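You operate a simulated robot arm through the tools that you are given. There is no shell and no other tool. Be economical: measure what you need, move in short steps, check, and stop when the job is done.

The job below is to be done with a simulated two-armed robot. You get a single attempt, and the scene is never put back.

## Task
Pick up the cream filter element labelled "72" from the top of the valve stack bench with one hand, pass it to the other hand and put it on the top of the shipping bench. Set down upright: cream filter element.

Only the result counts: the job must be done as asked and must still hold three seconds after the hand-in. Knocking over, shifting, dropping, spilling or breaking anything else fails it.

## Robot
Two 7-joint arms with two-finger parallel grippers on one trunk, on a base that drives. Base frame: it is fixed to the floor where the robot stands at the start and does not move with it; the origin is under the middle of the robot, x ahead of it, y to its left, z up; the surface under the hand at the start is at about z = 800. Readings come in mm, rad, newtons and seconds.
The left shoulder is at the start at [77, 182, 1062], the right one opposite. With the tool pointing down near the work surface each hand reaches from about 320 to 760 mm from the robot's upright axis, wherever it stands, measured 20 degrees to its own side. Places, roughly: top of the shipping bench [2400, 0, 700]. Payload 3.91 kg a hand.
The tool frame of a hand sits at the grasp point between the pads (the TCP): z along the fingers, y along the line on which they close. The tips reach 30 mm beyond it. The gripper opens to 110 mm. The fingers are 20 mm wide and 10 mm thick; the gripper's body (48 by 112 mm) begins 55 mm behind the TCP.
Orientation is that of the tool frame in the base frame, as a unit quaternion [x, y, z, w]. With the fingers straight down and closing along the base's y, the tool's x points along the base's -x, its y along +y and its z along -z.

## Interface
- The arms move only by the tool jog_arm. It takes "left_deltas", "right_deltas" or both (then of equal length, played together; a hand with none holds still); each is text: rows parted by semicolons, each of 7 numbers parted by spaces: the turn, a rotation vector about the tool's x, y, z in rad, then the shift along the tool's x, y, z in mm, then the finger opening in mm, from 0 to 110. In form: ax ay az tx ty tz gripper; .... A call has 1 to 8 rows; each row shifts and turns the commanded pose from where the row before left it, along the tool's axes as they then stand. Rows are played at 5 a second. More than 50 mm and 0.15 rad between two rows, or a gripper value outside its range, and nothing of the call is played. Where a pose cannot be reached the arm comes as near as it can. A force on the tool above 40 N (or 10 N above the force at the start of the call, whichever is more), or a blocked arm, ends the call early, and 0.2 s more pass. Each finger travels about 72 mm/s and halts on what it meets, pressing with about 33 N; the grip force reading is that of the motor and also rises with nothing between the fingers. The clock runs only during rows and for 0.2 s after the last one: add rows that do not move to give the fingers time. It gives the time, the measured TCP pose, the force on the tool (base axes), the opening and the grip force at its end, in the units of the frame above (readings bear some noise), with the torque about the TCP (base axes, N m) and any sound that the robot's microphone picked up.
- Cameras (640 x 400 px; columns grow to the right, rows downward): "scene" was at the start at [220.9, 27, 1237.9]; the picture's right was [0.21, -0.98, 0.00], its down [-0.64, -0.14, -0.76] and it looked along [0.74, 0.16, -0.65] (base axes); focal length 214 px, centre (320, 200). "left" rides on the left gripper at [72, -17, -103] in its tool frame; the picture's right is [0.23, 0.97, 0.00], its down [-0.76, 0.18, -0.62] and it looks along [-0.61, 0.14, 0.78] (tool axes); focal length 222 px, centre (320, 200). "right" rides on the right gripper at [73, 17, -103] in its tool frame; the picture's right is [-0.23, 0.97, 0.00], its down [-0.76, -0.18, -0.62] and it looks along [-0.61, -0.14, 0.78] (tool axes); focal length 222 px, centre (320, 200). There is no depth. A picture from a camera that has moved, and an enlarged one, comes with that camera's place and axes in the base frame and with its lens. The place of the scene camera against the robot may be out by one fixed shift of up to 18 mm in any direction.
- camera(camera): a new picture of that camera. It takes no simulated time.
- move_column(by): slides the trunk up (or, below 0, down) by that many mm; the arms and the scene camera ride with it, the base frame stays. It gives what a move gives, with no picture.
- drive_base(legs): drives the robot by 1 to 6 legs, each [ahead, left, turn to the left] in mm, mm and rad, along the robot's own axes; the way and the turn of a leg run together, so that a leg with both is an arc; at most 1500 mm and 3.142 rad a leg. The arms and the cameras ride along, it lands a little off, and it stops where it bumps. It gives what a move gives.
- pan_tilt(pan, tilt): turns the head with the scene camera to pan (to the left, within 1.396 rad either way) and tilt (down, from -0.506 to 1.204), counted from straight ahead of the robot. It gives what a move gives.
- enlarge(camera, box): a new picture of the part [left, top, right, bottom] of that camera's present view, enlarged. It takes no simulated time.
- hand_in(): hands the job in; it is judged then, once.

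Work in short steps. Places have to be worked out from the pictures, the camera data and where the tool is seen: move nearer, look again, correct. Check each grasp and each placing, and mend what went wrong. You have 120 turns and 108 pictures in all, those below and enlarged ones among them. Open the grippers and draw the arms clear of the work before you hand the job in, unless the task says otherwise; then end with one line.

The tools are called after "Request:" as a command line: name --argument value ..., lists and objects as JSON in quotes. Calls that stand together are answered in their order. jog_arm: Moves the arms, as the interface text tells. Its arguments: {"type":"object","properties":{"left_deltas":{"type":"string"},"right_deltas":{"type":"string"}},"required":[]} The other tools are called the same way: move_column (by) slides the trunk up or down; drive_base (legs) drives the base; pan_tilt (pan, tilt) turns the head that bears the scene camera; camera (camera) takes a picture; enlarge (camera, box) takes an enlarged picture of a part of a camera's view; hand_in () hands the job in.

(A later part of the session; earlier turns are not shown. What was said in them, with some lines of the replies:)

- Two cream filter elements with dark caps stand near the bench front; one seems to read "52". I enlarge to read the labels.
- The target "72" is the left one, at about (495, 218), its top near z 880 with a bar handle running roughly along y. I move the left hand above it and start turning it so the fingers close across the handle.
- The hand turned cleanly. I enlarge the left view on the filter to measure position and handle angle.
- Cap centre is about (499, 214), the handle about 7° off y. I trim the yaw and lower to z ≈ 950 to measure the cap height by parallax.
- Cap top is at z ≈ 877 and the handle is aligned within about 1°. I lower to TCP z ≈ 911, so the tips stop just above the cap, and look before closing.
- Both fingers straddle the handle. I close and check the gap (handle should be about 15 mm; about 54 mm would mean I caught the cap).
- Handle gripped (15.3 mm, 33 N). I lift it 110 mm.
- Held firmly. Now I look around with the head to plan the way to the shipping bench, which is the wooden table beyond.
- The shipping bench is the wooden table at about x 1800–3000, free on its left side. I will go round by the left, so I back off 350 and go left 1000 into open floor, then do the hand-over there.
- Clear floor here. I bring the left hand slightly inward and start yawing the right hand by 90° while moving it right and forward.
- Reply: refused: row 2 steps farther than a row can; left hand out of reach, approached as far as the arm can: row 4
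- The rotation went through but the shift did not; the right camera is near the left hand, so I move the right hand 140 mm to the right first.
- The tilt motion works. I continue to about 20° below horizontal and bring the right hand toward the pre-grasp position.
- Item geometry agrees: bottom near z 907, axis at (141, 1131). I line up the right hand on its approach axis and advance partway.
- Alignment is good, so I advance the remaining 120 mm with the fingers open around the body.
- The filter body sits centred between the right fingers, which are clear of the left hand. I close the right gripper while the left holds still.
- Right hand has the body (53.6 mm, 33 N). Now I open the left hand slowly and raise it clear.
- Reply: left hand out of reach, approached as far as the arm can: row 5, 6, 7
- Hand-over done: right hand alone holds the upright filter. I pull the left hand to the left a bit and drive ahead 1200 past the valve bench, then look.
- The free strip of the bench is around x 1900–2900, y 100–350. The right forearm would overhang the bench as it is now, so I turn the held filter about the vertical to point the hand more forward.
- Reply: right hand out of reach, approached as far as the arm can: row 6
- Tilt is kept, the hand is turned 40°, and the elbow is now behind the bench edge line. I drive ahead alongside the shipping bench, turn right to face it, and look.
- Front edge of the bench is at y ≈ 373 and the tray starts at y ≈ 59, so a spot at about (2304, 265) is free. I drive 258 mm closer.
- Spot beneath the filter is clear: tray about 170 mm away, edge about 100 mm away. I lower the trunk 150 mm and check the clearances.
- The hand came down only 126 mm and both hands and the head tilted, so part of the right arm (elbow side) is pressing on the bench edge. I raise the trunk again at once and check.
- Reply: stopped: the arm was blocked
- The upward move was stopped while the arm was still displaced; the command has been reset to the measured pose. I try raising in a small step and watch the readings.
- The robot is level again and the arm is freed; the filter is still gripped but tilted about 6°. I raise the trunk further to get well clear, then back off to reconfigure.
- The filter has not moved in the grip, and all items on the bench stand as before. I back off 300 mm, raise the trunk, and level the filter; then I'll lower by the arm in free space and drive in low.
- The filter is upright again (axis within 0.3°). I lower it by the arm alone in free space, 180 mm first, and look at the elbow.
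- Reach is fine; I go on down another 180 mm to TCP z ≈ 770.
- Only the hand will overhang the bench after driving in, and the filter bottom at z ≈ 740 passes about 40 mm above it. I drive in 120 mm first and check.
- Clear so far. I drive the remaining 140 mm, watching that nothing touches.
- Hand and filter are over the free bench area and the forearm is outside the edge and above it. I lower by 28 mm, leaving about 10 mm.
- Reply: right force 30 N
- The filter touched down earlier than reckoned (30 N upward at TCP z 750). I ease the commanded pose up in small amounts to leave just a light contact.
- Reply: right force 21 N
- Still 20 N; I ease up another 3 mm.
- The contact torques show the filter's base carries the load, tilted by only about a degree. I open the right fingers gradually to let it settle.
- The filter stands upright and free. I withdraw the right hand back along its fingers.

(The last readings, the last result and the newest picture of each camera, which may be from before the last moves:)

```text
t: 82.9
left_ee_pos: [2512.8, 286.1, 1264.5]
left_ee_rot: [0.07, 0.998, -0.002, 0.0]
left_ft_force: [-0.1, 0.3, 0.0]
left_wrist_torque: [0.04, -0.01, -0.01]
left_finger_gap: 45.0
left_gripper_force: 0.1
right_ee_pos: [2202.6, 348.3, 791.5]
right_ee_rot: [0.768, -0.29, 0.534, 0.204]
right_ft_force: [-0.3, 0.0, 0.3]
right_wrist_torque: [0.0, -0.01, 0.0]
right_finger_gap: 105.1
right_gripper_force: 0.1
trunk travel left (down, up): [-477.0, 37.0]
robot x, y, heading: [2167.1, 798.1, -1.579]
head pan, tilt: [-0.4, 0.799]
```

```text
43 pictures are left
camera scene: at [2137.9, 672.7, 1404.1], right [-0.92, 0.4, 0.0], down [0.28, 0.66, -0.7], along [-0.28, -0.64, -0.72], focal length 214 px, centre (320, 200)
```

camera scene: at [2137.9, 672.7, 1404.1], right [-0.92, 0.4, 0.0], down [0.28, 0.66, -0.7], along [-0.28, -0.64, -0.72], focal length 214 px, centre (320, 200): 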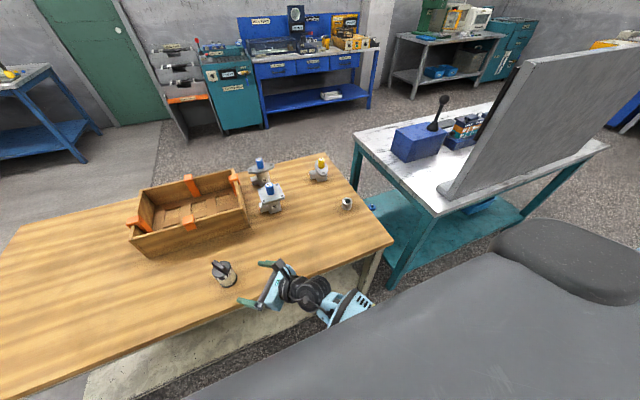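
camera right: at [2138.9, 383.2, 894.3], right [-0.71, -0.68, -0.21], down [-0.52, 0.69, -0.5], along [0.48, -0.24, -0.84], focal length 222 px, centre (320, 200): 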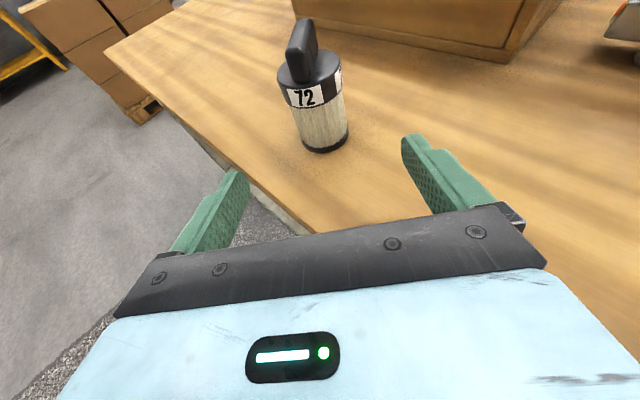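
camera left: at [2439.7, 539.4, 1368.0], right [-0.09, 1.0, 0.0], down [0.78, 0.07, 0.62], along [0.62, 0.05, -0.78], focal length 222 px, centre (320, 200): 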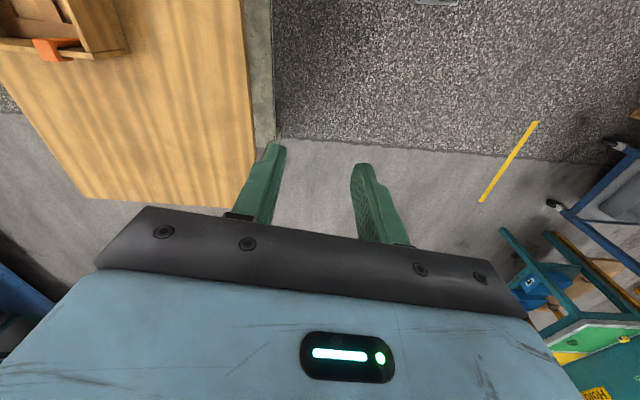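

The filter stands well inside the bench edge, upright. I raise the right hand, open the left, and back off for a final check.

Request:
jog_arm --right_deltas "0 0 0 42 0 -15.5 110;0 0 0 42 0 -15.5 110;0 0 0 0 0 0 110" --left_deltas "0 0 0 0 0 0 80;0 0 0 0 0 0 110;0 0 0 0 0 0 110"

Request:
drive_base --legs '[[-300, 0, 0]]'

Request:
pan_tilt --pan 0.0 --tilt 0.75

Request:
camera --camera "scene"

Request:
enlarge --camera "scene" --box '[190, 100, 430, 250]'

```text
t: 83.7
left_ee_pos: [2513.1, 286.5, 1264.0]
left_ee_rot: [0.068, 0.998, -0.003, 0.0]
left_ft_force: [-0.2, -0.1, 0.6]
left_wrist_torque: [0.0, -0.03, -0.01]
left_finger_gap: 109.9
left_gripper_force: 0.1
right_ee_pos: [2203.4, 347.7, 883.4]
right_ee_rot: [0.767, -0.291, 0.535, 0.205]
right_ft_force: [0.8, -0.2, 0.1]
right_wrist_torque: [-0.01, 0.0, 0.03]
right_finger_gap: 109.9
right_gripper_force: 0.0
trunk travel left (down, up): [-477.0, 37.0]
robot x, y, heading: [2167.7, 797.1, -1.573]
head pan, tilt: [-0.4, 0.799]
```

```text
t: 85.8
left_ee_pos: [2514.9, 584.9, 1264.1]
left_ee_rot: [0.07, 0.998, -0.002, 0.0]
left_ft_force: [-1.4, -0.4, -0.4]
left_wrist_torque: [0.0, 0.02, -0.02]
left_finger_gap: 109.8
left_gripper_force: 0.1
right_ee_pos: [2204.7, 643.4, 882.6]
right_ee_rot: [0.766, -0.291, 0.535, 0.205]
right_ft_force: [-0.4, -0.5, 0.0]
right_wrist_torque: [0.0, -0.02, 0.0]
right_finger_gap: 110.0
right_gripper_force: 0.0
trunk travel left (down, up): [-477.0, 37.0]
robot x, y, heading: [2177.2, 1094.0, -1.581]
head pan, tilt: [-0.4, 0.799]
```

```text
t: 86.6
left_ee_pos: [2514.3, 584.2, 1265.7]
left_ee_rot: [0.07, 0.998, -0.002, 0.0]
left_ft_force: [0.0, 0.3, 0.6]
left_wrist_torque: [0.04, -0.06, 0.01]
left_finger_gap: 110.0
left_gripper_force: 0.1
right_ee_pos: [2204.7, 645.4, 882.2]
right_ee_rot: [0.767, -0.29, 0.535, 0.204]
right_ft_force: [1.2, 0.2, -0.4]
right_wrist_torque: [-0.04, 0.0, 0.01]
right_finger_gap: 109.9
right_gripper_force: 0.1
trunk travel left (down, up): [-477.0, 37.0]
robot x, y, heading: [2176.4, 1090.2, -1.583]
head pan, tilt: [0.0, 0.75]
```

```text
42 pictures are left
camera scene: at [2170.8, 961.6, 1408.1], right [-1.0, 0.01, 0.0], down [0.01, 0.68, -0.73], along [-0.01, -0.73, -0.68], focal length 214 px, centre (320, 200)
```

scene: 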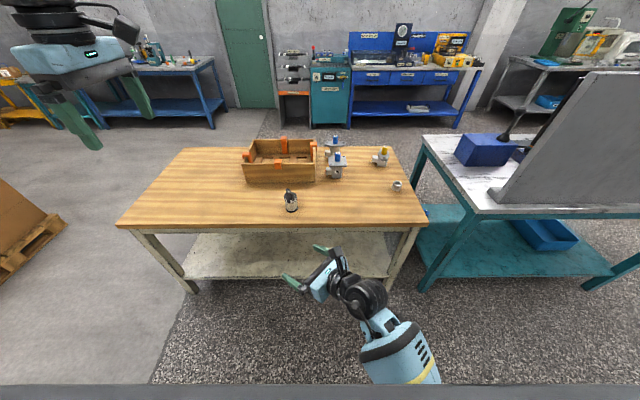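

```text
2.67 times, centred on (310, 175) of scene
camera zoom: at [2170.8, 961.6, 1408.1], right [-1.0, 0.01, 0.0], down [0.01, 0.68, -0.73], along [-0.01, -0.73, -0.68], focal length 572 px, centre (347, 267)
```

zoom: 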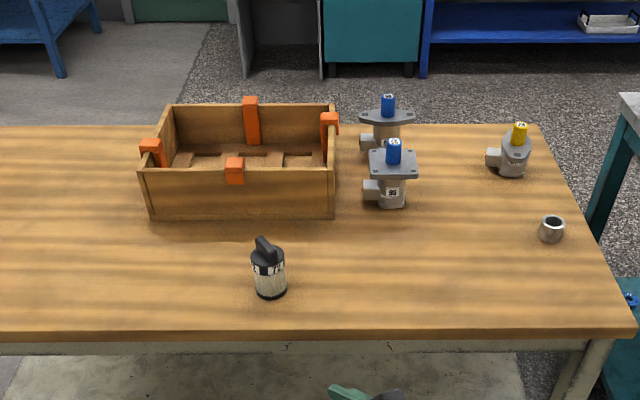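

The filter stands upright on the shipping bench, both grippers are open and clear, and the other items look undisturbed. I hand in.

Request:
hand_in

```text
The job is handed in.
```

The cream filter element "72" was picked up with the left hand, passed to the right, and is standing upright on top of the shipping bench. On the first lowering the right arm pressed on the bench edge; I backed off and placed it on a second approach, and the final pictures show nothing else on that bench moved.
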